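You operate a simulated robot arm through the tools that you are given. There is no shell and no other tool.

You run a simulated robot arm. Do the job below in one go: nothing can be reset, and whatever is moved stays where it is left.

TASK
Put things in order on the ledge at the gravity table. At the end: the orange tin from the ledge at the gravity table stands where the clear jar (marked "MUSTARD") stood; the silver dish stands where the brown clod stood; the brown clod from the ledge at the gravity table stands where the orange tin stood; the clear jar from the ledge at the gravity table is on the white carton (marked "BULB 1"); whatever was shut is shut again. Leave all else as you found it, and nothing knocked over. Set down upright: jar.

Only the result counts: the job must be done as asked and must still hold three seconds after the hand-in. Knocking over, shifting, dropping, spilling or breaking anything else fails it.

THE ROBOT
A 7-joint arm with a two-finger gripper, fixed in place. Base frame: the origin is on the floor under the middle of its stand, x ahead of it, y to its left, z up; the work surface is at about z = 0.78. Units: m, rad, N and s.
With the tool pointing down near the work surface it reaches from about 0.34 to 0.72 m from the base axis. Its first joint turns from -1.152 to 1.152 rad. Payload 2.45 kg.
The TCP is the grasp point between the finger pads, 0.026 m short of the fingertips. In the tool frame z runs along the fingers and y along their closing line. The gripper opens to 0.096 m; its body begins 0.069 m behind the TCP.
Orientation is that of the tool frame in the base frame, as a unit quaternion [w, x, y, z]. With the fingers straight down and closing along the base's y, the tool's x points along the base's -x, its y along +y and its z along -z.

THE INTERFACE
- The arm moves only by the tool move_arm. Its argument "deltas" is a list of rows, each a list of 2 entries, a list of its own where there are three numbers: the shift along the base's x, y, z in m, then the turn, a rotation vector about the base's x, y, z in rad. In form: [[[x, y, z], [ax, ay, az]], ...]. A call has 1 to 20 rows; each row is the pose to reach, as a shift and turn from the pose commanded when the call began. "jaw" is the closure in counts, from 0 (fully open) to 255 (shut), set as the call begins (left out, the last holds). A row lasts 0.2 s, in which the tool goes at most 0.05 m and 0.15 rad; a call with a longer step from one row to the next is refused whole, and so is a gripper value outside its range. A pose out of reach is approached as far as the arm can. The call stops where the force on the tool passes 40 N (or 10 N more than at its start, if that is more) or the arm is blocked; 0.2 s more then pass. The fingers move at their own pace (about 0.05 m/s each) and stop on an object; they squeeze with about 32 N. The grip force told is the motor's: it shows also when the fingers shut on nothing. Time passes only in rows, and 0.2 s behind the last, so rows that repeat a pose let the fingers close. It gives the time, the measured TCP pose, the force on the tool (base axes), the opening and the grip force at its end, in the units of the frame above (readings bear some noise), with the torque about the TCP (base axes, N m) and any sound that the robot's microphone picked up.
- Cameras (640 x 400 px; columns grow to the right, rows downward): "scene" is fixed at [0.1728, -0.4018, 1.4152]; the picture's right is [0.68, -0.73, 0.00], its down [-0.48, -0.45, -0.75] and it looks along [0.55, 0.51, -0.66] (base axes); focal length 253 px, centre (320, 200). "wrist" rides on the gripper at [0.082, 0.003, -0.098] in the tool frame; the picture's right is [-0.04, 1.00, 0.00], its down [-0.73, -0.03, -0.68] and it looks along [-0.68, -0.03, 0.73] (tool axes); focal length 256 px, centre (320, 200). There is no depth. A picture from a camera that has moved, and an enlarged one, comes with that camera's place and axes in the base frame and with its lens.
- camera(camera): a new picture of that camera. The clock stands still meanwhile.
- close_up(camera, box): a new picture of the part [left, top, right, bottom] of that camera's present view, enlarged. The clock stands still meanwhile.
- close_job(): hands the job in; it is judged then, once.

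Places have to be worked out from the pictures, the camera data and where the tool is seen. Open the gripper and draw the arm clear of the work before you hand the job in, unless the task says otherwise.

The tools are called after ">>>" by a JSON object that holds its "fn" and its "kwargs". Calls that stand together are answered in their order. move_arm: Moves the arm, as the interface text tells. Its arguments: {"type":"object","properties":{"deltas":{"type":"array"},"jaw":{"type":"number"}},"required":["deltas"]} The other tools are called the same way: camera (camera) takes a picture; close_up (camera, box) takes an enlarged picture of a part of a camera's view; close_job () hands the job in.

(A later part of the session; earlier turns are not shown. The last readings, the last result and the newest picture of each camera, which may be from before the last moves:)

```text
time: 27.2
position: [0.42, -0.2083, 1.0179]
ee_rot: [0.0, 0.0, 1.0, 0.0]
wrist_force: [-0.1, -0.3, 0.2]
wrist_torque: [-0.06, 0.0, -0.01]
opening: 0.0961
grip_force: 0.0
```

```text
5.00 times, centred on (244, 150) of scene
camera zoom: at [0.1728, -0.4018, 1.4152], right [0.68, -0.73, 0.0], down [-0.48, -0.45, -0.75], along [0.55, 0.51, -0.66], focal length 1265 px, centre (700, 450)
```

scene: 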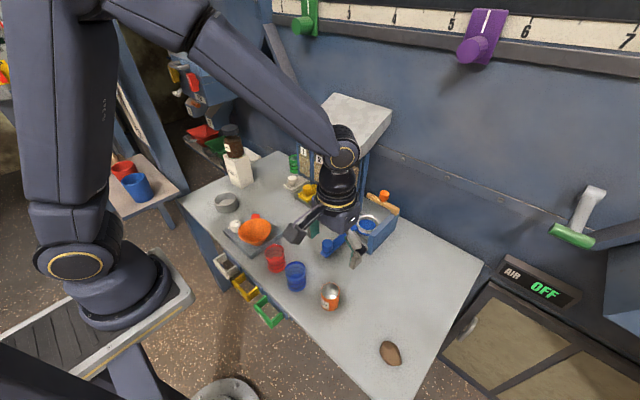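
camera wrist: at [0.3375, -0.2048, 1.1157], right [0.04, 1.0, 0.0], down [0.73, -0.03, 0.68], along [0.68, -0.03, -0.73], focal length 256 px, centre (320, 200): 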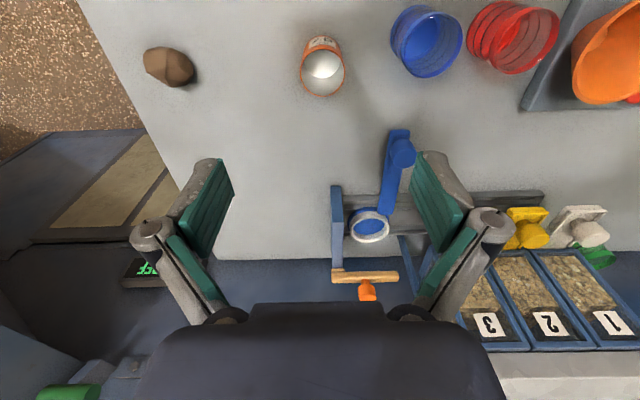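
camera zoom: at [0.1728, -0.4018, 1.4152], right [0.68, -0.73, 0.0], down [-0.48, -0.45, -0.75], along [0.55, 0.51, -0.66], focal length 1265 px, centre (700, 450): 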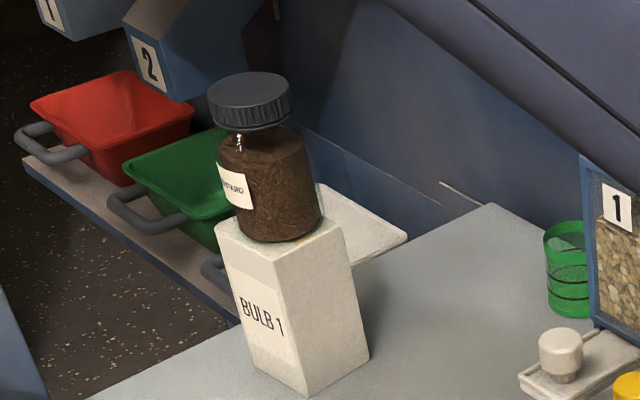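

Tin: centre ≈ (0.4195, -0.206), rim z ≈ 0.843, diameter 0.0455. I part-close the jaws (to ~0.067 m, keeping away from the blue cup) and descend to just above it.

>>> {"fn": "move_arm", "kwargs": {"deltas": [[[0, 0, -0.02], [0, 0, 0]], [[0, 0.001, -0.045], [0, 0, 0]], [[0, 0.001, -0.07], [0, 0, 0]], [[0, 0.001, -0.09], [0, 0, 0]], [[0, 0.001, -0.1], [0, 0, 0]], [[0, 0.001, -0.1], [0, 0, 0]]], "jaw": 75}}

>>> {"fn": "camera", "kwargs": {"camera": "wrist"}}

>>> {"fn": "close_up", "kwargs": {"camera": "scene", "box": [260, 230, 388, 310]}}

```text
time: 28.6
position: [0.4207, -0.2057, 0.9194]
ee_rot: [0.0, 0.0, 1.0, 0.0]
wrist_force: [0.1, 0.1, -0.1]
wrist_torque: [-0.02, 0.04, -0.03]
opening: 0.0677
grip_force: 0.0
```

```text
taken
camera wrist: at [0.3376, -0.2032, 1.0169], right [0.04, 1.0, 0.0], down [0.73, -0.03, 0.68], along [0.68, -0.03, -0.73], focal length 256 px, centre (320, 200)
```

wrist: 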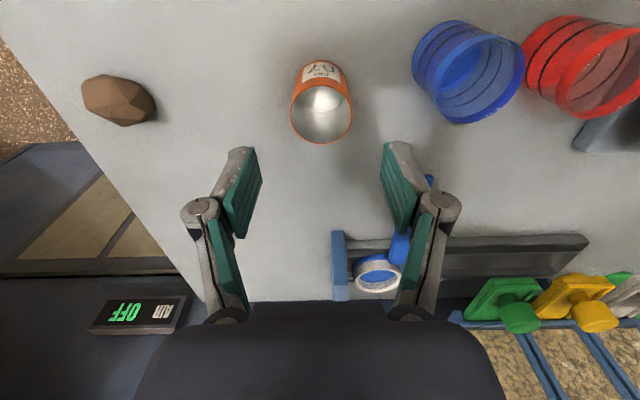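

```text
5.00 times, centred on (324, 270) of scene
camera zoom: at [0.1728, -0.4018, 1.4152], right [0.68, -0.73, 0.0], down [-0.48, -0.45, -0.75], along [0.55, 0.51, -0.66], focal length 1265 px, centre (300, -150)
```

zoom: 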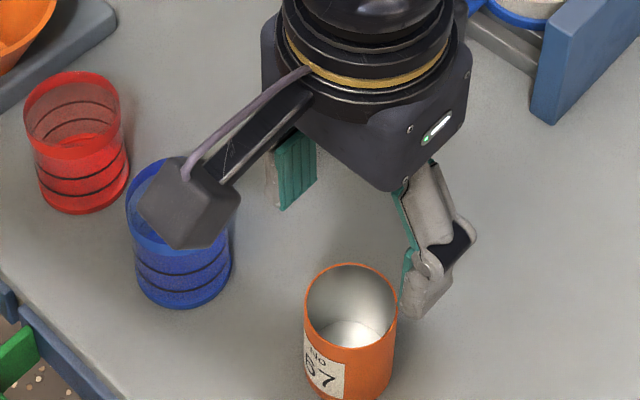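

>>> {"fn": "close_up", "kwargs": {"camera": "wrist", "box": [260, 40, 388, 160]}}

```text
3.33 times, centred on (324, 100) of wrist
camera zoom: at [0.3376, -0.2032, 1.0169], right [0.04, 1.0, 0.0], down [0.73, -0.03, 0.68], along [0.68, -0.03, -0.73], focal length 853 px, centre (307, 533)
```

zoom: 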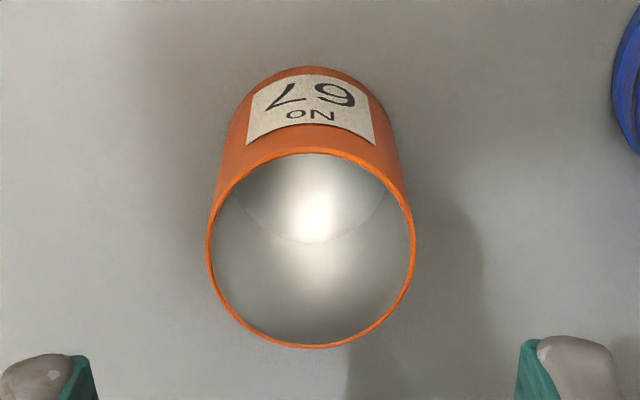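

The tin is centred under the gripper. I descend to z ≈ 0.822 around it.

>>> {"fn": "move_arm", "kwargs": {"deltas": [[[-0.001, 0, -0.025], [0, 0, 0]], [[-0.001, 0, -0.05], [0, 0, 0]], [[-0.001, 0, -0.075], [0, 0, 0]], [[-0.001, 0, -0.096], [0, 0, 0]], [[-0.001, 0, -0.096], [0, 0, 0]]], "jaw": 75}}

>>> {"fn": "camera", "kwargs": {"camera": "wrist"}}

>>> {"fn": "close_up", "kwargs": {"camera": "scene", "box": [260, 230, 388, 310]}}

```text
time: 29.8
position: [0.4198, -0.2056, 0.8209]
ee_rot: [-0.001, -0.002, 1.0, 0.0]
wrist_force: [0.4, -0.1, 0.8]
wrist_torque: [0.0, 0.01, -0.01]
opening: 0.0676
grip_force: 0.1
```

```text
taken
camera wrist: at [0.3373, -0.2025, 0.9191], right [0.04, 1.0, 0.0], down [0.73, -0.03, 0.68], along [0.68, -0.03, -0.73], focal length 256 px, centre (320, 200)
```

wrist: 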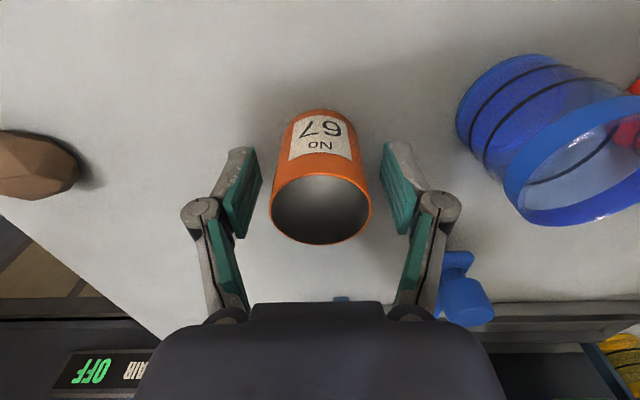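

```text
5.00 times, centred on (324, 270) of scene
camera zoom: at [0.1728, -0.4018, 1.4152], right [0.68, -0.73, 0.0], down [-0.48, -0.45, -0.75], along [0.55, 0.51, -0.66], focal length 1265 px, centre (300, -150)
```

zoom: 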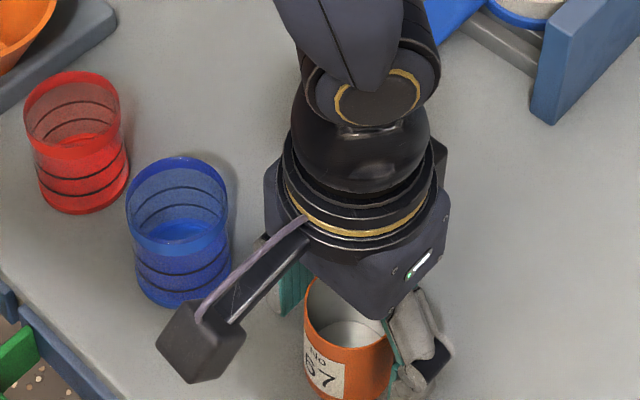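

The tin is centred between the pads with no contact. I close on it.

>>> {"fn": "move_arm", "kwargs": {"deltas": [[[0, 0, 0], [0, 0, 0]], [[0, 0, 0], [0, 0, 0]], [[0, 0, 0], [0, 0, 0]], [[0, 0, 0], [0, 0, 0]], [[0, 0, 0], [0, 0, 0]]], "jaw": 255}}

```text
time: 31.0
position: [0.4186, -0.206, 0.8222]
ee_rot: [0.0, 0.001, 1.0, 0.0]
wrist_force: [0.2, -1.3, 0.8]
wrist_torque: [-0.02, -0.03, 0.02]
opening: 0.0447
grip_force: 32.4
```

Clean grip at 0.0447 m with no side load. I lift a little and verify it comes along.

>>> {"fn": "move_arm", "kwargs": {"deltas": [[[0, 0, 0.005], [0, 0, 0]], [[0, 0, 0.015], [0, 0, 0]], [[0, 0, 0.025], [0, 0, 0]], [[0, 0, 0.025], [0, 0, 0]]]}}

>>> {"fn": "camera", "kwargs": {"camera": "wrist"}}

```text
time: 32.0
position: [0.418, -0.2063, 0.8466]
ee_rot: [0.001, 0.0, 1.0, 0.001]
wrist_force: [-0.3, 0.3, 0.2]
wrist_torque: [-0.01, -0.02, 0.0]
opening: 0.0449
grip_force: 32.1
```

```text
taken
camera wrist: at [0.3363, -0.2036, 0.9441], right [0.04, 1.0, 0.0], down [0.73, -0.03, 0.68], along [0.68, -0.03, -0.73], focal length 256 px, centre (320, 200)
```

wrist: 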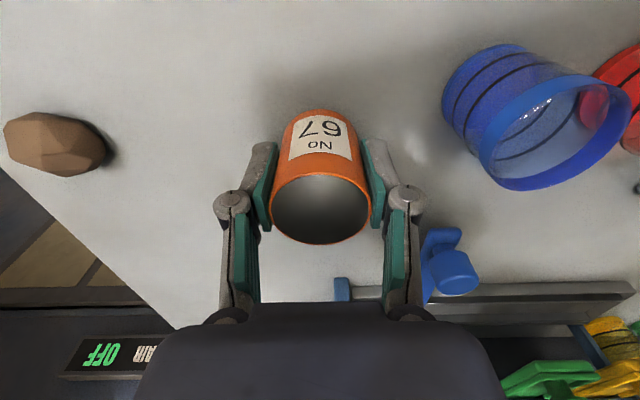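

The tin lifts cleanly (TCP 0.042 above its base). I carry it to the jar's former spot (0.578, -0.286), stopping ~2 cm above the table.

>>> {"fn": "move_arm", "kwargs": {"deltas": [[[0, 0, 0.03], [0, 0, 0]], [[0.01, -0.005, 0.06], [0, 0, 0]], [[0.035, -0.018, 0.075], [0, 0, 0]], [[0.065, -0.033, 0.08], [0, 0, 0]], [[0.095, -0.048, 0.08], [0, 0, 0]], [[0.125, -0.063, 0.075], [0, 0, 0]], [[0.15, -0.075, 0.06], [0, 0, 0]], [[0.159, -0.08, 0.035], [0, 0, 0]], [[0.159, -0.08, 0.015], [0, 0, 0]], [[0.159, -0.08, 0.0], [0, 0, 0]], [[0.159, -0.08, -0.005], [0, 0, 0]], [[0.159, -0.08, -0.005], [0, 0, 0]]]}}

>>> {"fn": "camera", "kwargs": {"camera": "wrist"}}

>>> {"fn": "close_up", "kwargs": {"camera": "scene", "box": [330, 210, 458, 290]}}

```text
time: 34.6
position: [0.5769, -0.285, 0.8425]
ee_rot: [0.0, 0.0, 1.0, 0.001]
wrist_force: [-0.3, 0.4, -0.9]
wrist_torque: [0.01, 0.0, -0.02]
opening: 0.0448
grip_force: 31.7
```

```text
taken
camera wrist: at [0.4959, -0.2834, 0.9403], right [0.04, 1.0, 0.0], down [0.73, -0.03, 0.68], along [0.68, -0.03, -0.73], focal length 256 px, centre (320, 200)
```

wrist: 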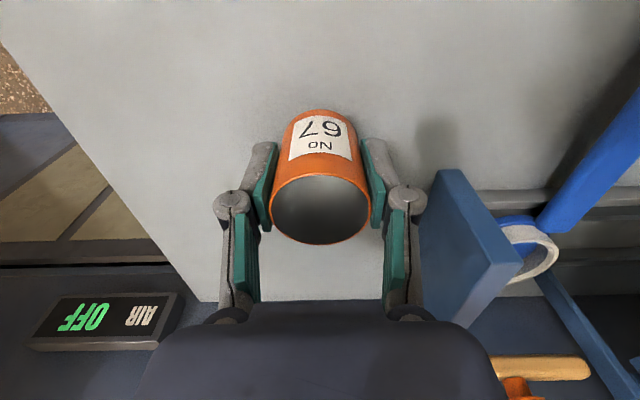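

```text
5.00 times, centred on (394, 250) of scene
camera zoom: at [0.1728, -0.4018, 1.4152], right [0.68, -0.73, 0.0], down [-0.48, -0.45, -0.75], along [0.55, 0.51, -0.66], focal length 1265 px, centre (-50, -50)
```

zoom: 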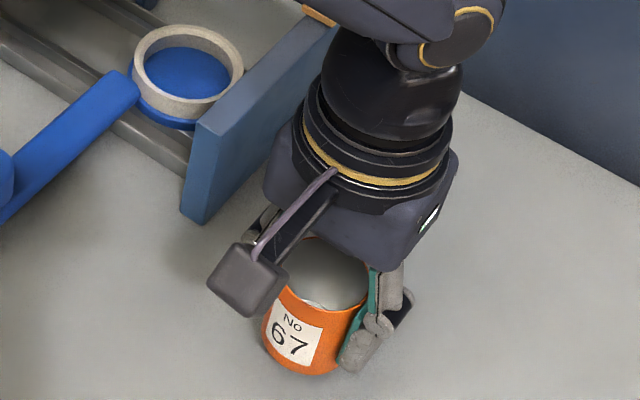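

The tin hovers over the jar's spot. I lower the last ~18 mm slowly until it just touches.

>>> {"fn": "move_arm", "kwargs": {"deltas": [[[0, 0, -0.006], [0, 0, 0]], [[0, 0, -0.012], [0, 0, 0]], [[0, 0, -0.017], [0, 0, 0]], [[0, 0, -0.0185], [0, 0, 0]], [[0, 0, -0.0185], [0, 0, 0]]]}}

```text
time: 35.8
position: [0.578, -0.2861, 0.8246]
ee_rot: [0.0, 0.0, 1.0, 0.0]
wrist_force: [-0.4, -0.2, -0.9]
wrist_torque: [-0.03, 0.0, -0.01]
opening: 0.0445
grip_force: 31.9
```

>>> {"fn": "move_arm", "kwargs": {"deltas": [[[0, 0, -0.001], [0, 0, 0]], [[0, 0, -0.002], [0, 0, 0]], [[0, 0, -0.002], [0, 0, 0]]]}}

```text
time: 36.6
position: [0.5777, -0.2869, 0.8215]
ee_rot: [0.0, -0.001, 1.0, 0.001]
wrist_force: [-0.1, 1.1, -0.3]
wrist_torque: [-0.02, -0.05, 0.02]
opening: 0.0447
grip_force: 32.2
```

No clear contact yet; one more millimetre.

>>> {"fn": "move_arm", "kwargs": {"deltas": [[[0, 0, -0.001], [0, 0, 0]], [[0, 0, -0.001], [0, 0, 0]]]}}

```text
time: 37.2
position: [0.578, -0.2871, 0.8213]
ee_rot: [0.0, 0.001, 1.0, -0.001]
wrist_force: [-2.8, 1.7, 9.3]
wrist_torque: [0.05, 0.11, 0.01]
opening: 0.0448
grip_force: 32.0
```

Contact felt (+9 N); the tin is on the table. I back off half a millimetre and open to a moderate width.

>>> {"fn": "move_arm", "kwargs": {"deltas": [[[0, 0, 0.0007], [0, 0, 0]], [[0, 0, 0.0007], [0, 0, 0]]]}}

>>> {"fn": "move_arm", "kwargs": {"deltas": [[[0, 0, 0], [0, 0, 0]], [[0, 0, 0], [0, 0, 0]], [[0, 0, 0], [0, 0, 0]], [[0, 0, 0], [0, 0, 0]]], "jaw": 60}}

>>> {"fn": "camera", "kwargs": {"camera": "wrist"}}

```text
time: 37.8
position: [0.5775, -0.2856, 0.8215]
ee_rot: [0.001, 0.0, 1.0, 0.0]
wrist_force: [0.1, -2.6, 6.0]
wrist_torque: [-0.03, 0.01, 0.03]
opening: 0.0446
grip_force: 32.3
```

```text
time: 38.8
position: [0.5772, -0.2864, 0.8218]
ee_rot: [0.0, 0.0, 1.0, 0.001]
wrist_force: [0.0, -0.4, -1.0]
wrist_torque: [-0.01, -0.01, -0.01]
opening: 0.0733
grip_force: 0.1
```

```text
taken
camera wrist: at [0.4958, -0.2838, 0.9191], right [0.04, 1.0, 0.0], down [0.73, -0.03, 0.68], along [0.68, -0.03, -0.73], focal length 256 px, centre (320, 200)
```

wrist: 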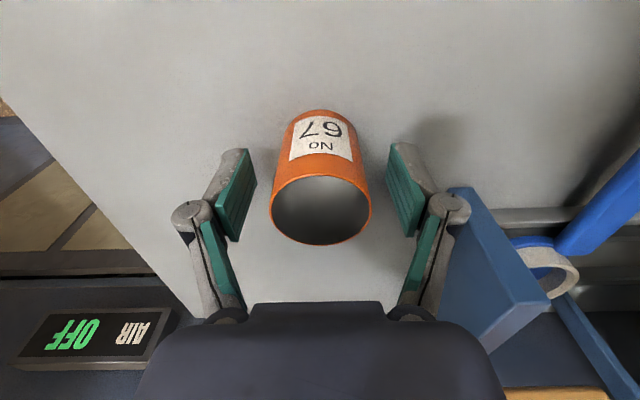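

The tin stands in the jar's place. I rise straight up and move over the clod for a look.

>>> {"fn": "move_arm", "kwargs": {"deltas": [[[0, 0, 0.03], [0, 0, 0]], [[0, 0, 0.07], [0, 0, 0]], [[0, 0, 0.11], [0, 0, 0]], [[-0.025, -0.012, 0.14], [0, 0, 0]], [[-0.06, -0.035, 0.15], [0, 0, 0]], [[-0.095, -0.06, 0.15], [0, 0, 0]], [[-0.125, -0.08, 0.15], [0, 0, 0]], [[-0.15, -0.093, 0.15], [0, 0, 0]], [[-0.158, -0.097, 0.15], [0, 0, 0]], [[-0.158, -0.097, 0.15], [0, 0, 0]]], "jaw": 30}}

>>> {"fn": "camera", "kwargs": {"camera": "wrist"}}

>>> {"fn": "close_up", "kwargs": {"camera": "wrist", "box": [256, 20, 384, 120]}}

>>> {"fn": "close_up", "kwargs": {"camera": "scene", "box": [340, 310, 436, 370]}}

```text
time: 41.0
position: [0.418, -0.3828, 0.9706]
ee_rot: [0.0, 0.0, 1.0, 0.0]
wrist_force: [0.0, 0.1, -0.1]
wrist_torque: [-0.01, 0.04, 0.02]
opening: 0.0849
grip_force: 0.1
```

```text
taken
camera wrist: at [0.3364, -0.3795, 1.0687], right [0.04, 1.0, 0.0], down [0.73, -0.03, 0.68], along [0.68, -0.03, -0.73], focal length 256 px, centre (320, 200)
```

wrist: 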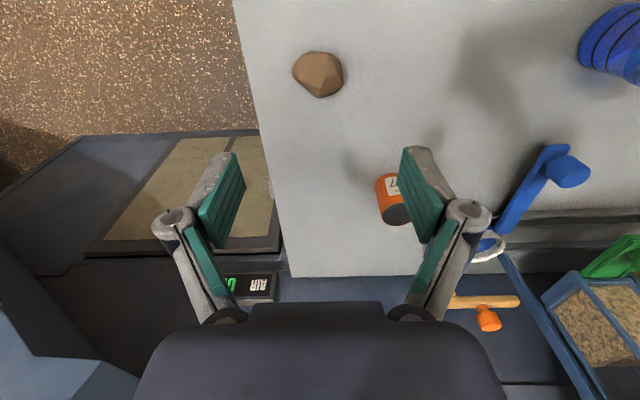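

```text
4.00 times, centred on (320, 70) of wrist
camera zoom: at [0.3364, -0.3795, 1.0687], right [0.04, 1.0, 0.0], down [0.73, -0.03, 0.68], along [0.68, -0.03, -0.73], focal length 1024 px, centre (320, 720)
```

zoom: 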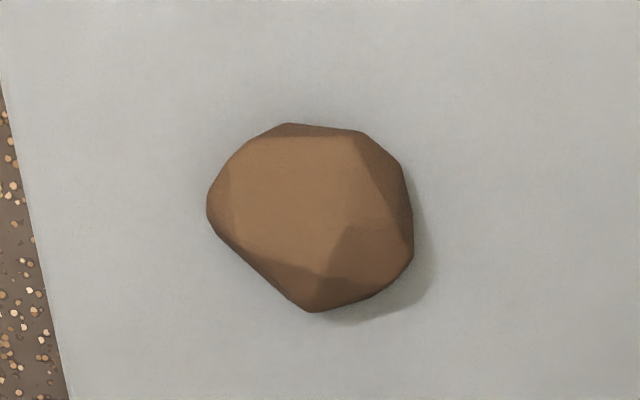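

```text
6.67 times, centred on (388, 340) of scene
camera zoom: at [0.1728, -0.4018, 1.4152], right [0.68, -0.73, 0.0], down [-0.48, -0.45, -0.75], along [0.55, 0.51, -0.66], focal length 1687 px, centre (-133, -733)
```

zoom: 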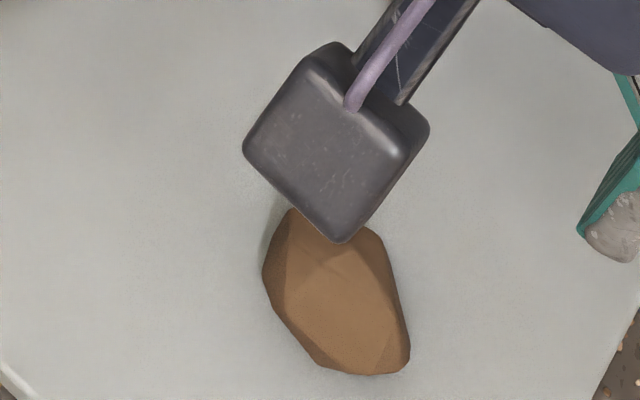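

Clod: centre ≈ (0.419, -0.384), roughly 0.055 × 0.043 m, with flat flanks facing diagonally. I turn the gripper +45° about z (also keeps the camera away from the blue cup later) and look again.

>>> {"fn": "move_arm", "kwargs": {"deltas": [[[0, 0, 0], [0, 0, 0.13]], [[-0.002, -0.001, 0], [0, 0, 0.26]], [[-0.002, -0.001, 0], [0, 0, 0.39]], [[-0.002, -0.001, -0.01], [0, 0, 0.52]], [[-0.002, -0.001, -0.02], [0, 0, 0.65]], [[-0.002, -0.001, -0.03], [0, 0, 0.785]], [[-0.002, -0.001, -0.04], [0, 0, 0.785]], [[-0.002, -0.001, -0.04], [0, 0, 0.785]]], "jaw": 30}}

>>> {"fn": "camera", "kwargs": {"camera": "wrist"}}

>>> {"fn": "close_up", "kwargs": {"camera": "scene", "box": [320, 300, 448, 380]}}

```text
time: 42.8
position: [0.4159, -0.3832, 0.9304]
ee_rot: [0.0, -0.382, 0.924, 0.0]
wrist_force: [0.3, -0.3, 0.4]
wrist_torque: [0.01, -0.01, 0.02]
opening: 0.0847
grip_force: 0.0
```

```text
taken
camera wrist: at [0.3559, -0.4394, 1.0287], right [-0.68, 0.73, 0.0], down [0.54, 0.5, 0.68], along [0.5, 0.46, -0.73], focal length 256 px, centre (320, 200)
```

wrist: 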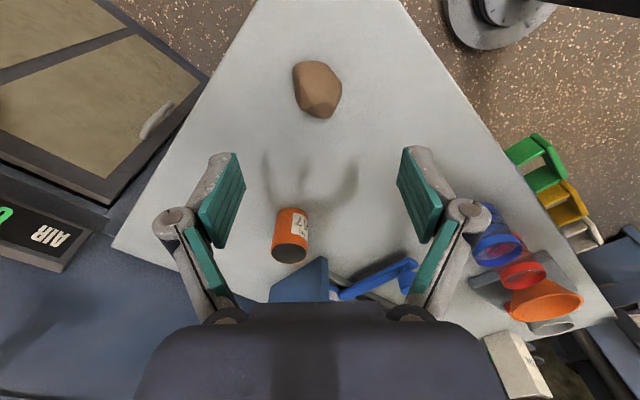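

```text
5.00 times, centred on (384, 340) of scene
camera zoom: at [0.1728, -0.4018, 1.4152], right [0.68, -0.73, 0.0], down [-0.48, -0.45, -0.75], along [0.55, 0.51, -0.66], focal length 1265 px, centre (0, -500)
```

zoom: 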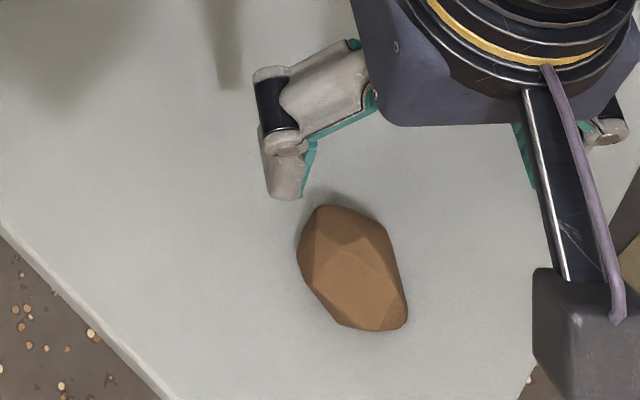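

>>> {"fn": "close_up", "kwargs": {"camera": "wrist", "box": [256, 40, 384, 140]}}

```text
4.00 times, centred on (320, 90) of wrist
camera zoom: at [0.3559, -0.4394, 1.0287], right [-0.68, 0.73, 0.0], down [0.54, 0.5, 0.68], along [0.5, 0.46, -0.73], focal length 1024 px, centre (320, 640)
```

zoom: 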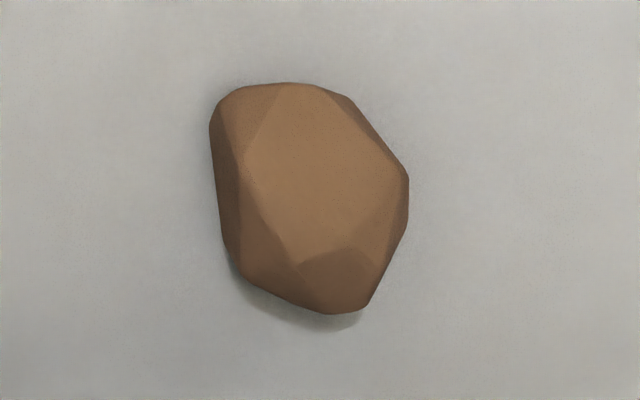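

The flat left flank lies opposite the right vertex: a stable grasp, centred at (0.418, -0.385). I descend to TCP z ≈ 0.811 (fingertips ~5 mm above the table).

>>> {"fn": "move_arm", "kwargs": {"deltas": [[[0, -0.0005, -0.03], [0, 0, 0]], [[0, -0.0005, -0.06], [0, 0, 0]], [[0, -0.0005, -0.085], [0, 0, 0]], [[0, -0.0005, -0.105], [0, 0, 0]], [[0, -0.0005, -0.12], [0, 0, 0]], [[0, -0.0005, -0.12], [0, 0, 0]]], "jaw": 30}}

>>> {"fn": "camera", "kwargs": {"camera": "wrist"}}

>>> {"fn": "close_up", "kwargs": {"camera": "scene", "box": [320, 300, 448, 380]}}

```text
time: 44.2
position: [0.4187, -0.3837, 0.81]
ee_rot: [0.0, -0.382, 0.924, 0.0]
wrist_force: [-0.6, -0.8, -0.6]
wrist_torque: [0.01, -0.02, 0.0]
opening: 0.0848
grip_force: 0.1
```

```text
taken
camera wrist: at [0.3584, -0.4401, 0.9087], right [-0.68, 0.73, 0.0], down [0.54, 0.5, 0.68], along [0.5, 0.46, -0.73], focal length 256 px, centre (320, 200)
```

wrist: 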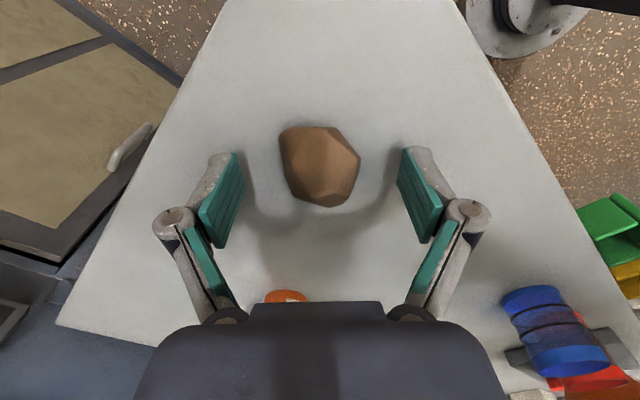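

```text
5.00 times, centred on (384, 340) of scene
camera zoom: at [0.1728, -0.4018, 1.4152], right [0.68, -0.73, 0.0], down [-0.48, -0.45, -0.75], along [0.55, 0.51, -0.66], focal length 1265 px, centre (0, -500)
```

zoom: 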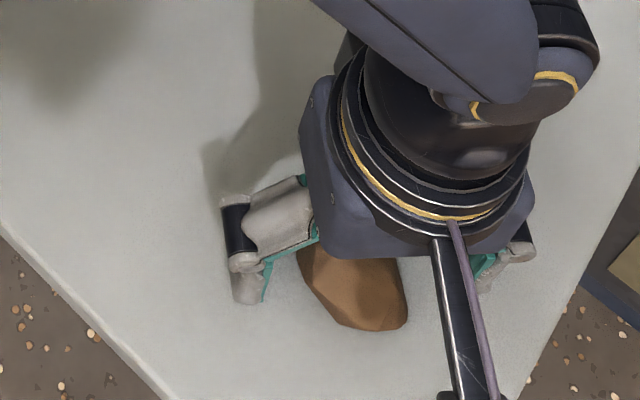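

The clod is centred between the pads. I close the gripper.

>>> {"fn": "move_arm", "kwargs": {"deltas": [[[0, 0, 0], [0, 0, 0]], [[0, 0, 0], [0, 0, 0]], [[0, 0, 0], [0, 0, 0]], [[0, 0, 0], [0, 0, 0]], [[0, 0, 0], [0, 0, 0]], [[0, 0, 0], [0, 0, 0]]], "jaw": 255}}

>>> {"fn": "camera", "kwargs": {"camera": "wrist"}}

```text
time: 45.6
position: [0.4191, -0.384, 0.8104]
ee_rot: [0.0, -0.383, 0.924, 0.0]
wrist_force: [0.9, -0.3, 0.4]
wrist_torque: [0.02, 0.04, 0.03]
opening: 0.0432
grip_force: 32.0
```

```text
taken
camera wrist: at [0.3584, -0.4401, 0.9091], right [-0.68, 0.74, 0.0], down [0.54, 0.5, 0.68], along [0.5, 0.46, -0.73], focal length 256 px, centre (320, 200)
```

wrist: 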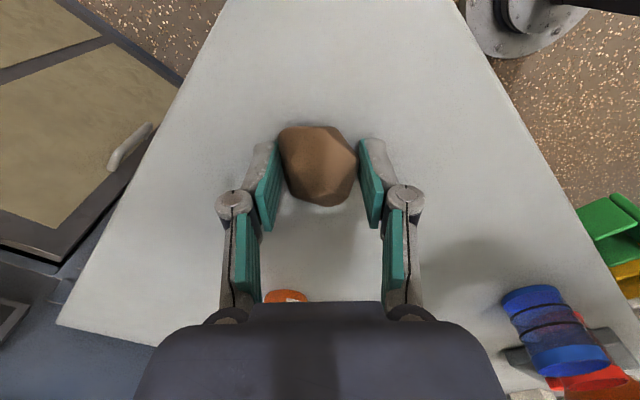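

Gripped at 0.043 m. I lift a bit and verify.

>>> {"fn": "move_arm", "kwargs": {"deltas": [[[0, 0, 0.006], [0, 0, 0]], [[0, 0, 0.015], [0, 0, 0]], [[0, 0, 0.03], [0, 0, 0]], [[0, 0, 0.03], [0, 0, 0]]]}}

>>> {"fn": "camera", "kwargs": {"camera": "wrist"}}

>>> {"fn": "close_up", "kwargs": {"camera": "scene", "box": [320, 300, 448, 380]}}

```text
time: 46.6
position: [0.418, -0.3838, 0.8404]
ee_rot: [0.0, -0.383, 0.924, -0.001]
wrist_force: [0.2, 0.4, -0.2]
wrist_torque: [-0.04, 0.03, 0.02]
opening: 0.0428
grip_force: 32.2
```

```text
taken
camera wrist: at [0.3572, -0.4404, 0.9397], right [-0.68, 0.74, 0.0], down [0.54, 0.5, 0.68], along [0.5, 0.46, -0.73], focal length 256 px, centre (320, 200)
```

wrist: 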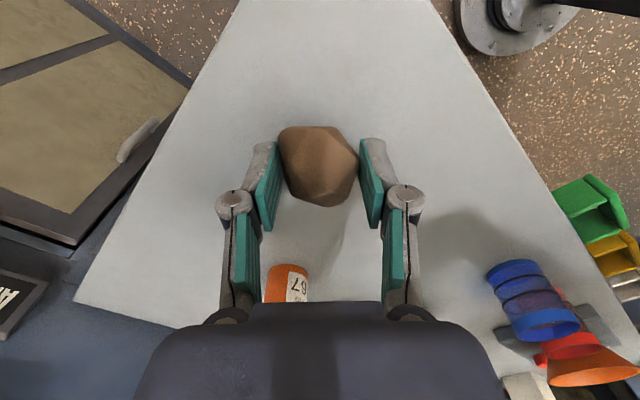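

```text
5.00 times, centred on (384, 340) of scene
camera zoom: at [0.1728, -0.4018, 1.4152], right [0.68, -0.73, 0.0], down [-0.48, -0.45, -0.75], along [0.55, 0.51, -0.66], focal length 1265 px, centre (0, -500)
```

zoom: 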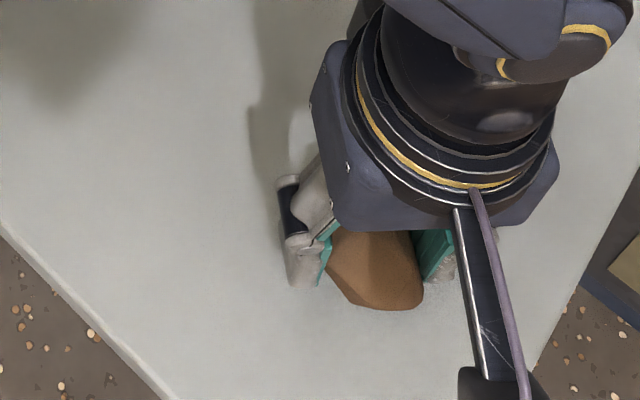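

The clod is held and unchanged in the grip. I carry it to the tin's former spot (0.419, -0.206), stopping about 1 cm above the table.

>>> {"fn": "move_arm", "kwargs": {"deltas": [[[0, 0.008, 0.02], [0, 0, 0]], [[0, 0.03, 0.045], [0, 0, 0]], [[0.001, 0.065, 0.05], [0, 0, 0]], [[0.001, 0.1, 0.05], [0, 0, 0]], [[0.002, 0.135, 0.05], [0, 0, 0]], [[0.002, 0.163, 0.045], [0, 0, 0]], [[0.002, 0.1795, 0.03], [0, 0, 0]], [[0.002, 0.1795, 0.01], [0, 0, 0]], [[0.002, 0.1795, -0.008], [0, 0, 0]], [[0.002, 0.1795, -0.018], [0, 0, 0]], [[0.002, 0.1795, -0.018], [0, 0, 0]]]}}

>>> {"fn": "camera", "kwargs": {"camera": "wrist"}}

>>> {"fn": "close_up", "kwargs": {"camera": "scene", "box": [260, 240, 388, 320]}}

```text
time: 49.0
position: [0.4191, -0.2056, 0.823]
ee_rot: [0.0, -0.382, 0.924, 0.0]
wrist_force: [0.1, 0.3, -0.9]
wrist_torque: [0.02, -0.01, -0.02]
opening: 0.0429
grip_force: 31.9
```

```text
taken
camera wrist: at [0.3583, -0.2614, 0.9201], right [-0.68, 0.73, 0.0], down [0.54, 0.5, 0.68], along [0.5, 0.46, -0.73], focal length 256 px, centre (320, 200)
```

wrist: 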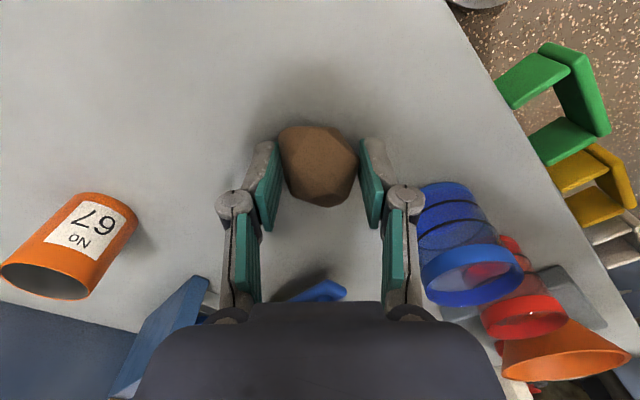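

```text
5.00 times, centred on (324, 280) of scene
camera zoom: at [0.1728, -0.4018, 1.4152], right [0.68, -0.73, 0.0], down [-0.48, -0.45, -0.75], along [0.55, 0.51, -0.66], focal length 1265 px, centre (300, -200)
```

zoom: 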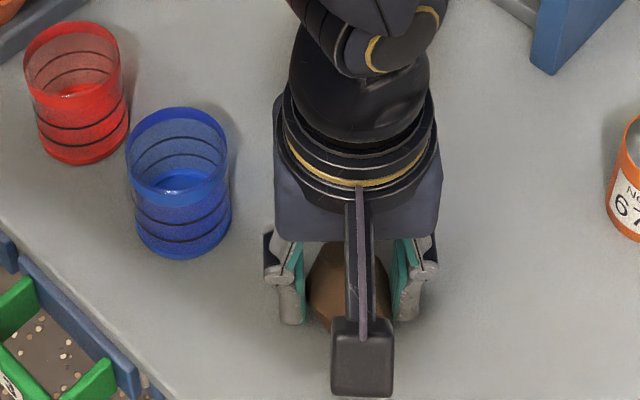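

Clear of the blue cup by ~17 mm. I lower the last centimetre.

>>> {"fn": "move_arm", "kwargs": {"deltas": [[[0, 0, -0.004], [0, 0, 0]], [[0, 0, -0.008], [0, 0, 0]], [[0, 0, -0.011], [0, 0, 0]], [[0, 0, -0.012], [0, 0, 0]], [[0, 0, -0.012], [0, 0, 0]]]}}

```text
time: 50.2
position: [0.4197, -0.2054, 0.8117]
ee_rot: [0.0, -0.382, 0.924, 0.0]
wrist_force: [-0.5, -0.8, 1.9]
wrist_torque: [0.02, 0.05, 0.02]
opening: 0.0432
grip_force: 32.0
```

Light contact (+1.9 N) at the original grasp height. I open a little (to ~0.058 m).

>>> {"fn": "move_arm", "kwargs": {"deltas": [[[0, 0, -0.0003], [0, 0, 0]], [[0, 0, -0.0003], [0, 0, 0]], [[0, 0, -0.0003], [0, 0, 0]], [[0, 0, -0.0003], [0, 0, 0]]], "jaw": 98}}

>>> {"fn": "camera", "kwargs": {"camera": "wrist"}}

>>> {"fn": "close_up", "kwargs": {"camera": "scene", "box": [260, 240, 388, 320]}}

```text
time: 51.2
position: [0.4193, -0.2046, 0.8114]
ee_rot: [0.0, -0.383, 0.924, 0.0]
wrist_force: [-0.4, 0.4, 0.0]
wrist_torque: [0.0, -0.02, -0.02]
opening: 0.059
grip_force: 0.0
```

```text
taken
camera wrist: at [0.3593, -0.2612, 0.9087], right [-0.68, 0.74, 0.0], down [0.54, 0.5, 0.68], along [0.5, 0.46, -0.73], focal length 256 px, centre (320, 200)
```

wrist: 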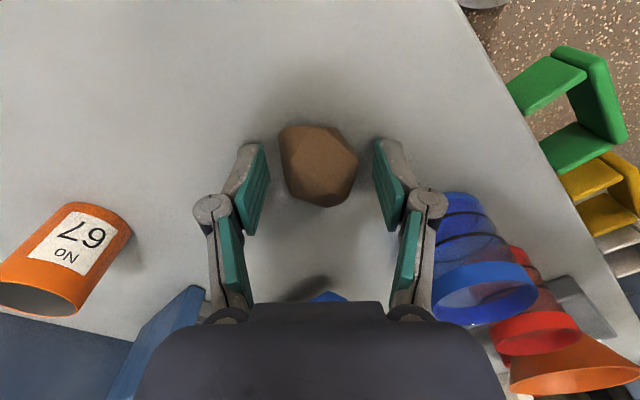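

```text
5.00 times, centred on (324, 280) of scene
camera zoom: at [0.1728, -0.4018, 1.4152], right [0.68, -0.73, 0.0], down [-0.48, -0.45, -0.75], along [0.55, 0.51, -0.66], focal length 1265 px, centre (300, -200)
```

zoom: 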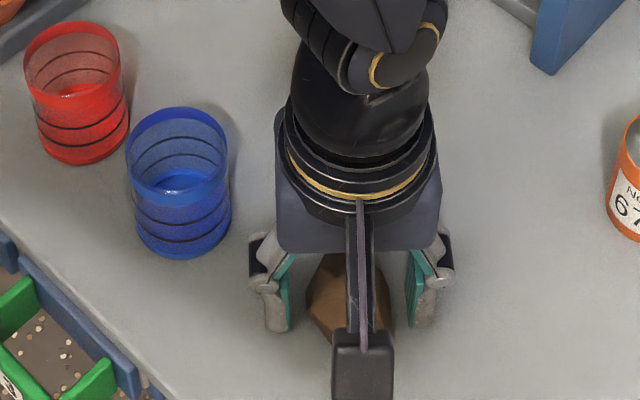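

The clod is set down at the tin's place. I rise straight up, turn the gripper back, and travel to look at the dish near (0.442, 0.319).

>>> {"fn": "move_arm", "kwargs": {"deltas": [[[0, 0, 0.03], [0, 0, 0]], [[0, 0, 0.07], [0, 0, 0]], [[0, 0, 0.11], [0, 0, 0]], [[0, 0, 0.15], [0, 0, 0]], [[0, 0.02, 0.18], [0, 0, -0.13]], [[0, 0.05, 0.19], [0, 0, -0.26]], [[0, 0.09, 0.19], [0, 0, -0.39]], [[0, 0.135, 0.19], [0, 0, -0.52]], [[0, 0.18, 0.19], [0, 0, -0.65]], [[0, 0.225, 0.19], [0, 0, -0.785]], [[0, 0.27, 0.19], [0, 0, -0.785]], [[0, 0.315, 0.19], [0, 0, -0.785]], [[0, 0.36, 0.19], [0, 0, -0.785]], [[0, 0.405, 0.19], [0, 0, -0.785]], [[0, 0.45, 0.19], [0, 0, -0.785]], [[0, 0.49, 0.19], [0, 0, -0.785]], [[0, 0.515, 0.19], [0, 0, -0.785]], [[0, 0.525, 0.19], [0, 0, -0.785]], [[0, 0.525, 0.19], [0, 0, -0.785]]]}}

>>> {"fn": "camera", "kwargs": {"camera": "wrist"}}

>>> {"fn": "camera", "kwargs": {"camera": "scene"}}

```text
time: 55.2
position: [0.4173, 0.3206, 1.0005]
ee_rot: [0.0, 0.0, 1.0, 0.001]
wrist_force: [-0.4, 0.3, 0.2]
wrist_torque: [-0.02, -0.02, 0.0]
opening: 0.0593
grip_force: 0.2
```

```text
taken
camera wrist: at [0.3352, 0.3235, 1.0991], right [0.04, 1.0, 0.0], down [0.73, -0.03, 0.68], along [0.68, -0.03, -0.73], focal length 256 px, centre (320, 200)
```

wrist: 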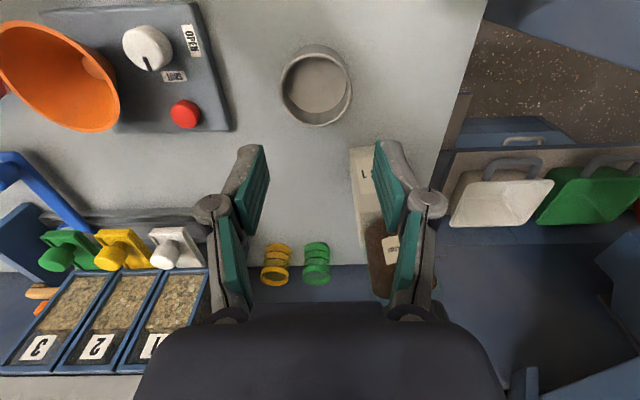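

```text
taken
```

scene: 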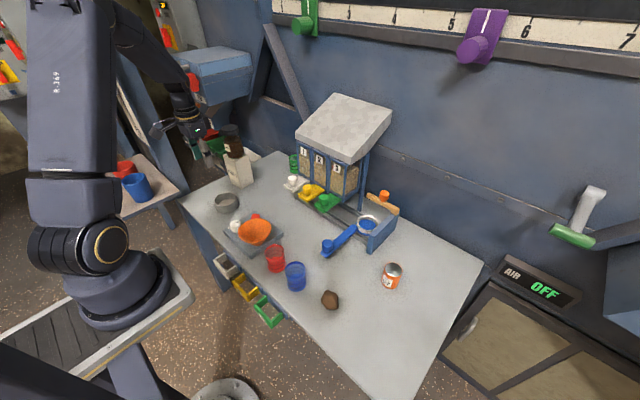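

>>> {"fn": "close_up", "kwargs": {"camera": "wrist", "box": [256, 30, 384, 140]}}

>>> {"fn": "close_up", "kwargs": {"camera": "scene", "box": [180, 160, 308, 240]}}

>>> {"fn": "close_up", "kwargs": {"camera": "scene", "box": [290, 250, 450, 350]}}

```text
3.64 times, centred on (320, 85) of wrist
camera zoom: at [0.3352, 0.3235, 1.0991], right [0.04, 1.0, 0.0], down [0.73, -0.03, 0.68], along [0.68, -0.03, -0.73], focal length 931 px, centre (320, 618)
```

zoom: 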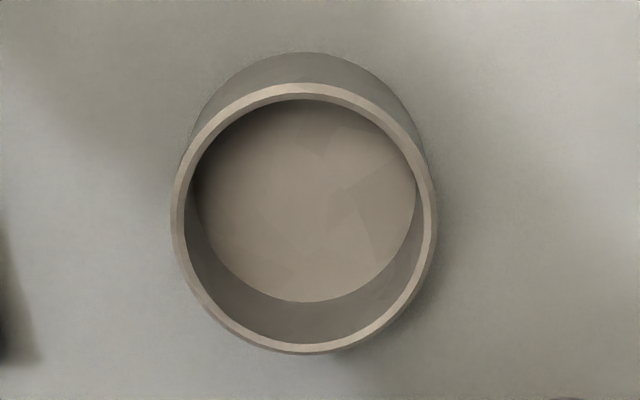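

```text
5.00 times, centred on (244, 200) of scene
camera zoom: at [0.1728, -0.4017, 1.4152], right [0.68, -0.73, 0.0], down [-0.48, -0.45, -0.75], along [0.55, 0.51, -0.66], focal length 1265 px, centre (700, 200)
```

zoom: 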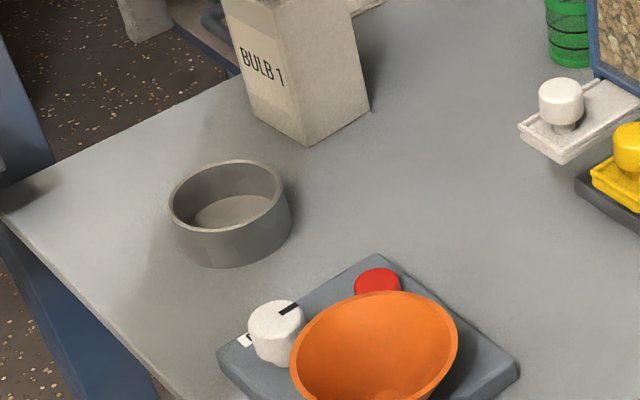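

```text
4.00 times, centred on (370, 300) of scene
camera zoom: at [0.1728, -0.4017, 1.4152], right [0.68, -0.73, 0.0], down [-0.48, -0.45, -0.75], along [0.55, 0.51, -0.66], focal length 1012 px, centre (120, -200)
```

zoom: 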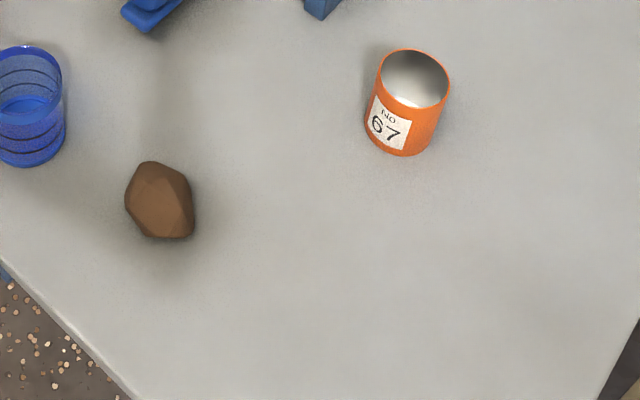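

Tin and clod are where they should be. The dish seems ~0.083 m wide with its rim near z 0.815, so it can be gripped across its full width. I open fully and move nearer to measure its centre precisely.

>>> {"fn": "move_arm", "kwargs": {"deltas": [[[0.005, -0.002, -0.02], [0, 0, 0]], [[0.01, -0.003, -0.04], [0, 0, 0]], [[0.015, -0.004, -0.06], [0, 0, 0]], [[0.018, -0.004, -0.08], [0, 0, 0]], [[0.018, -0.004, -0.09], [0, 0, 0]], [[0.018, -0.004, -0.09], [0, 0, 0]]], "jaw": 0}}

>>> {"fn": "camera", "kwargs": {"camera": "wrist"}}

>>> {"fn": "close_up", "kwargs": {"camera": "wrist", "box": [224, 40, 416, 160]}}

```text
time: 56.6
position: [0.4377, 0.315, 0.9107]
ee_rot: [0.0, 0.0, 1.0, 0.0]
wrist_force: [-0.1, -0.5, 0.7]
wrist_torque: [0.02, 0.01, -0.03]
opening: 0.096
grip_force: 0.2
```

```text
taken
camera wrist: at [0.3554, 0.318, 1.0088], right [0.04, 1.0, 0.0], down [0.73, -0.03, 0.68], along [0.68, -0.03, -0.73], focal length 256 px, centre (320, 200)
```

wrist: 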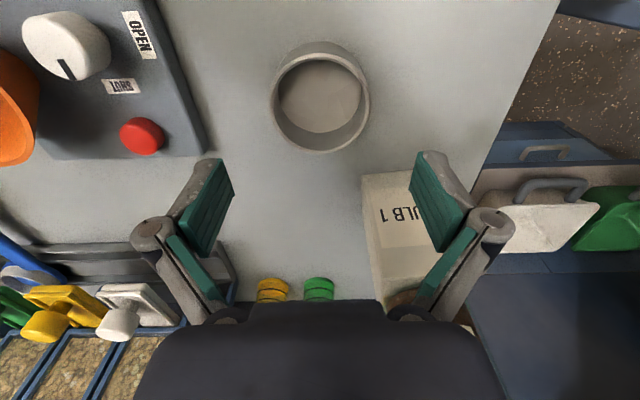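

```text
3.33 times, centred on (320, 100) of wrist
camera zoom: at [0.3554, 0.318, 1.0088], right [0.04, 1.0, 0.0], down [0.73, -0.03, 0.68], along [0.68, -0.03, -0.73], focal length 853 px, centre (320, 533)
```

zoom: 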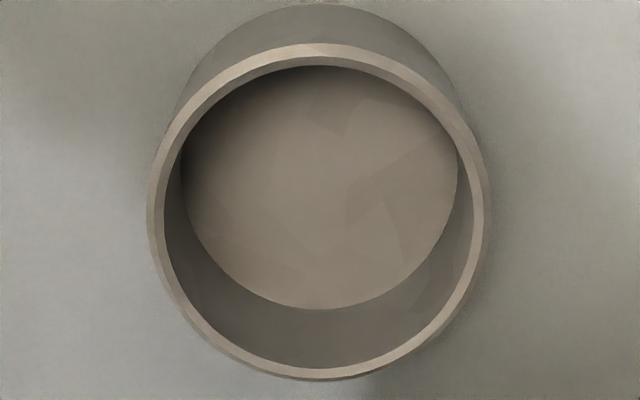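

Dish centre ≈ (0.438, 0.314), diameter ≈ 0.080, rim z ≈ 0.812. I centre and descend to just above the rim for a check.

>>> {"fn": "move_arm", "kwargs": {"deltas": [[[0, -0.002, -0.02], [0, 0, 0]], [[0, -0.002, -0.04], [0, 0, 0]], [[0, -0.002, -0.055], [0, 0, 0]], [[0, -0.002, -0.06], [0, 0, 0]], [[0, -0.002, -0.06], [0, 0, 0]]], "jaw": 0}}

>>> {"fn": "camera", "kwargs": {"camera": "wrist"}}

>>> {"fn": "close_up", "kwargs": {"camera": "scene", "box": [170, 140, 298, 220]}}

```text
time: 57.8
position: [0.4388, 0.3136, 0.8512]
ee_rot: [0.0, 0.0, 1.0, 0.0]
wrist_force: [-0.1, -0.1, 0.6]
wrist_torque: [0.01, 0.0, 0.05]
opening: 0.096
grip_force: 0.1
```

```text
taken
camera wrist: at [0.3562, 0.3163, 0.9486], right [0.04, 1.0, 0.0], down [0.73, -0.03, 0.68], along [0.68, -0.03, -0.73], focal length 256 px, centre (320, 200)
```

wrist: 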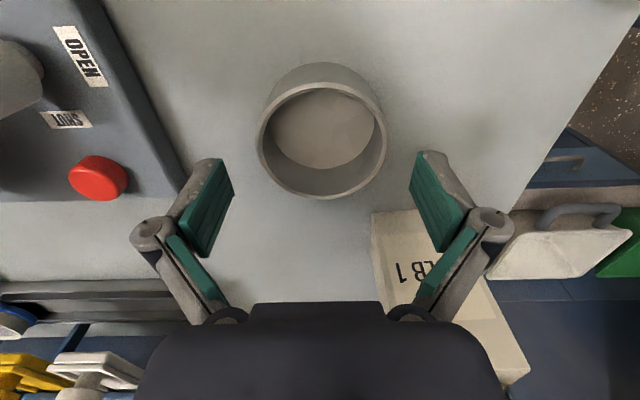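

```text
5.00 times, centred on (234, 180) of scene
camera zoom: at [0.1728, -0.4018, 1.4152], right [0.68, -0.73, 0.0], down [-0.48, -0.45, -0.75], along [0.55, 0.51, -0.66], focal length 1265 px, centre (750, 300)
```

zoom: 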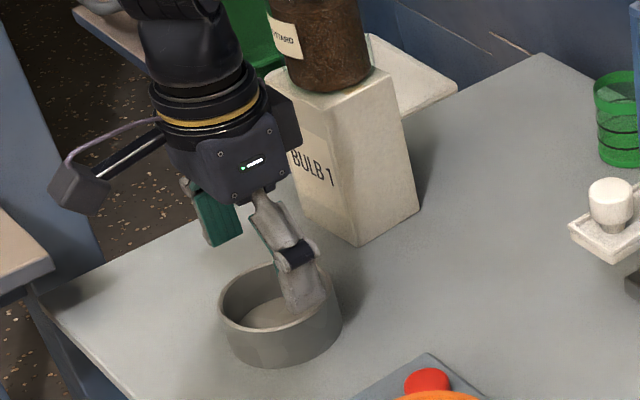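

Centred: rim centre at (0.437, 0.314) midway between the pads, and the gripper body stays ~3 cm from the carton. I descend to z ≈ 0.811.

>>> {"fn": "move_arm", "kwargs": {"deltas": [[[-0.0005, 0, -0.012], [0, 0, 0]], [[-0.0005, 0, -0.024], [0, 0, 0]], [[-0.0005, 0, -0.034], [0, 0, 0]], [[-0.0005, 0, -0.0395], [0, 0, 0]], [[-0.0005, 0, -0.0395], [0, 0, 0]]], "jaw": 0}}

>>> {"fn": "camera", "kwargs": {"camera": "wrist"}}

>>> {"fn": "close_up", "kwargs": {"camera": "scene", "box": [170, 140, 298, 220]}}

```text
time: 59.0
position: [0.438, 0.3126, 0.811]
ee_rot: [0.0, 0.001, 1.0, 0.0]
wrist_force: [-1.4, -0.4, -1.0]
wrist_torque: [-0.01, 0.0, 0.04]
opening: 0.0961
grip_force: 0.0
```

```text
taken
camera wrist: at [0.3559, 0.3167, 0.9096], right [0.04, 1.0, 0.0], down [0.73, -0.03, 0.68], along [0.68, -0.03, -0.73], focal length 256 px, centre (320, 200)
```

wrist: 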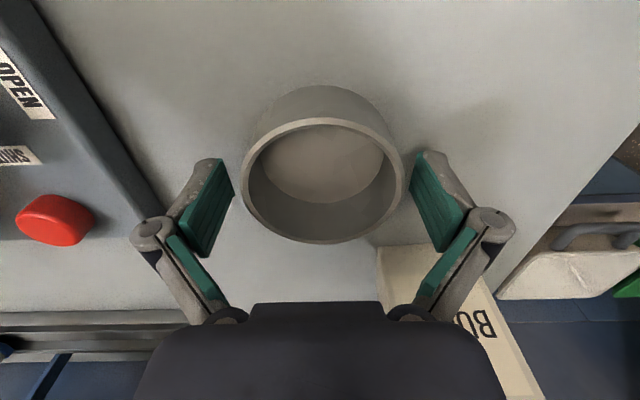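

```text
5.00 times, centred on (234, 180) of scene
camera zoom: at [0.1728, -0.4018, 1.4152], right [0.68, -0.73, 0.0], down [-0.48, -0.45, -0.75], along [0.55, 0.51, -0.66], focal length 1265 px, centre (750, 300)
```

zoom: 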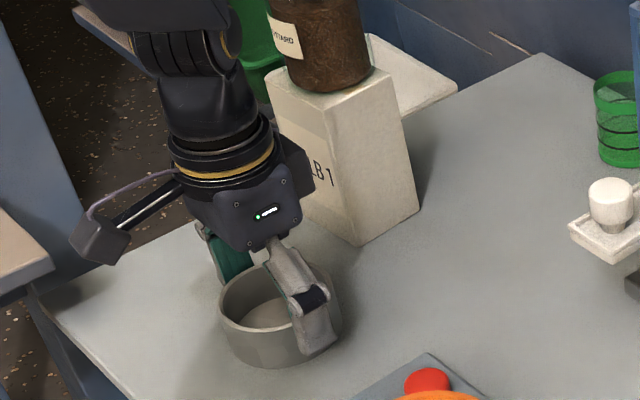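

The dish sits between the pads without contact. I close.

>>> {"fn": "move_arm", "kwargs": {"deltas": [[[0, 0, 0], [0, 0, 0]], [[0, 0, 0], [0, 0, 0]], [[0, 0, 0], [0, 0, 0]], [[0, 0, 0], [0, 0, 0]], [[0, 0, 0], [0, 0, 0]]], "jaw": 255}}

```text
time: 60.2
position: [0.4387, 0.3135, 0.8117]
ee_rot: [0.0, 0.0, 1.0, 0.0]
wrist_force: [-0.8, 0.4, 4.6]
wrist_torque: [0.05, 0.01, 0.06]
opening: 0.0789
grip_force: 32.1
```

Gripped at 0.079 m. I lift gently and check for slip.

>>> {"fn": "move_arm", "kwargs": {"deltas": [[[0, 0, 0.004], [0, 0, 0]], [[0, 0, 0.01], [0, 0, 0]], [[0, 0, 0.018], [0, 0, 0]], [[0, 0, 0.018], [0, 0, 0]]]}}

>>> {"fn": "camera", "kwargs": {"camera": "wrist"}}

>>> {"fn": "close_up", "kwargs": {"camera": "scene", "box": [170, 140, 298, 220]}}

```text
time: 61.2
position: [0.4375, 0.3158, 0.8304]
ee_rot: [0.0, 0.001, 1.0, 0.0]
wrist_force: [-0.9, 1.0, -0.4]
wrist_torque: [0.02, 0.0, 0.03]
opening: 0.0787
grip_force: 31.8
```

```text
taken
camera wrist: at [0.3551, 0.3172, 0.9284], right [0.04, 1.0, 0.0], down [0.73, -0.03, 0.68], along [0.68, -0.03, -0.73], focal length 256 px, centre (320, 200)
```

wrist: 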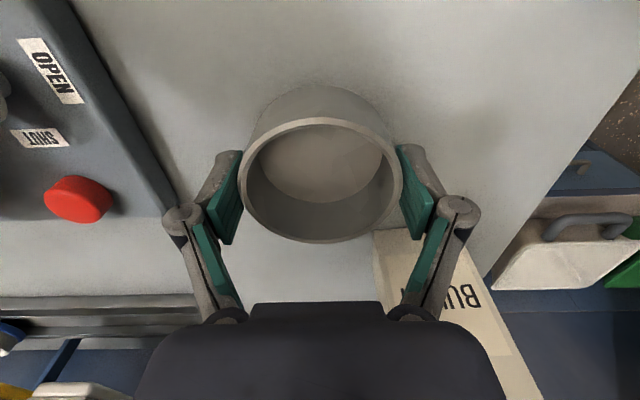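

```text
5.00 times, centred on (234, 180) of scene
camera zoom: at [0.1728, -0.4018, 1.4152], right [0.68, -0.73, 0.0], down [-0.48, -0.45, -0.75], along [0.55, 0.51, -0.66], focal length 1265 px, centre (750, 300)
```

zoom: 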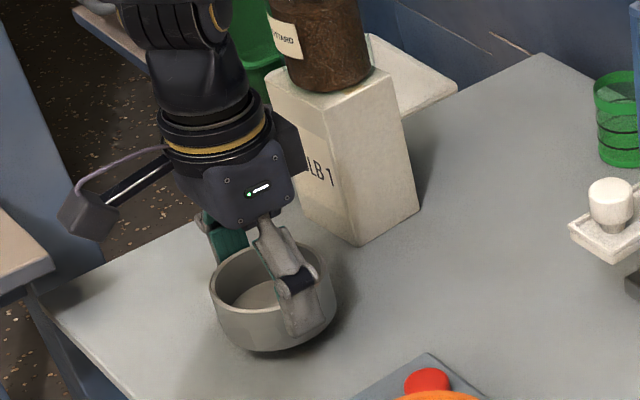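

The dish is held firmly and lifted level. I rise straight up, then carry it over at safe height toward the clod's former spot (0.4195, -0.384).

>>> {"fn": "move_arm", "kwargs": {"deltas": [[[0, 0, 0.025], [0, 0, 0]], [[0, 0, 0.06], [0, 0, 0]], [[0, 0, 0.095], [0, 0, 0]], [[-0.002, -0.01, 0.125], [0, 0, 0]], [[-0.004, -0.035, 0.145], [0, 0, 0]], [[-0.006, -0.07, 0.15], [0, 0, 0]], [[-0.008, -0.11, 0.15], [0, 0, 0]], [[-0.01, -0.155, 0.15], [0, 0, 0]], [[-0.012, -0.2, 0.15], [0, 0, 0]], [[-0.014, -0.245, 0.15], [0, 0, 0]], [[-0.016, -0.29, 0.15], [0, 0, 0]], [[-0.018, -0.335, 0.15], [0, 0, 0]], [[-0.018, -0.38, 0.15], [0, 0, 0]], [[-0.018, -0.425, 0.15], [0, 0, 0]], [[-0.018, -0.47, 0.15], [0, 0, 0]], [[-0.018, -0.515, 0.15], [0, 0, 0]], [[-0.018, -0.56, 0.15], [0, 0, 0]], [[-0.018, -0.605, 0.15], [0, 0, 0]], [[-0.018, -0.645, 0.15], [0, 0, 0]], [[-0.018, -0.675, 0.15], [0, 0, 0]]]}}

>>> {"fn": "camera", "kwargs": {"camera": "wrist"}}

```text
time: 65.4
position: [0.4182, -0.3611, 0.9798]
ee_rot: [0.0, 0.0, 1.0, 0.001]
wrist_force: [-0.7, -0.3, -0.9]
wrist_torque: [0.0, 0.02, 0.0]
opening: 0.0789
grip_force: 32.2
```

```text
taken
camera wrist: at [0.3368, -0.3581, 1.0775], right [0.04, 1.0, 0.0], down [0.73, -0.03, 0.68], along [0.68, -0.03, -0.73], focal length 256 px, centre (320, 200)
```

wrist: 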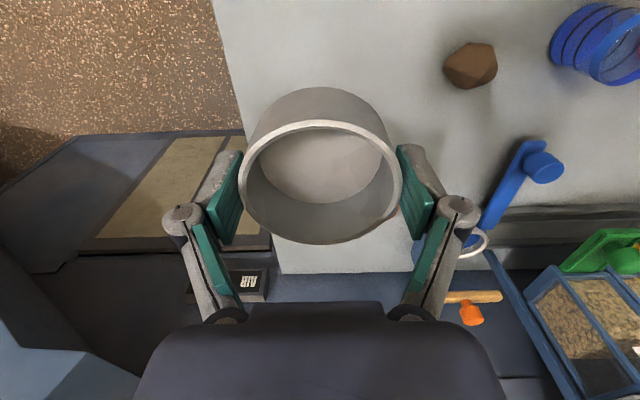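

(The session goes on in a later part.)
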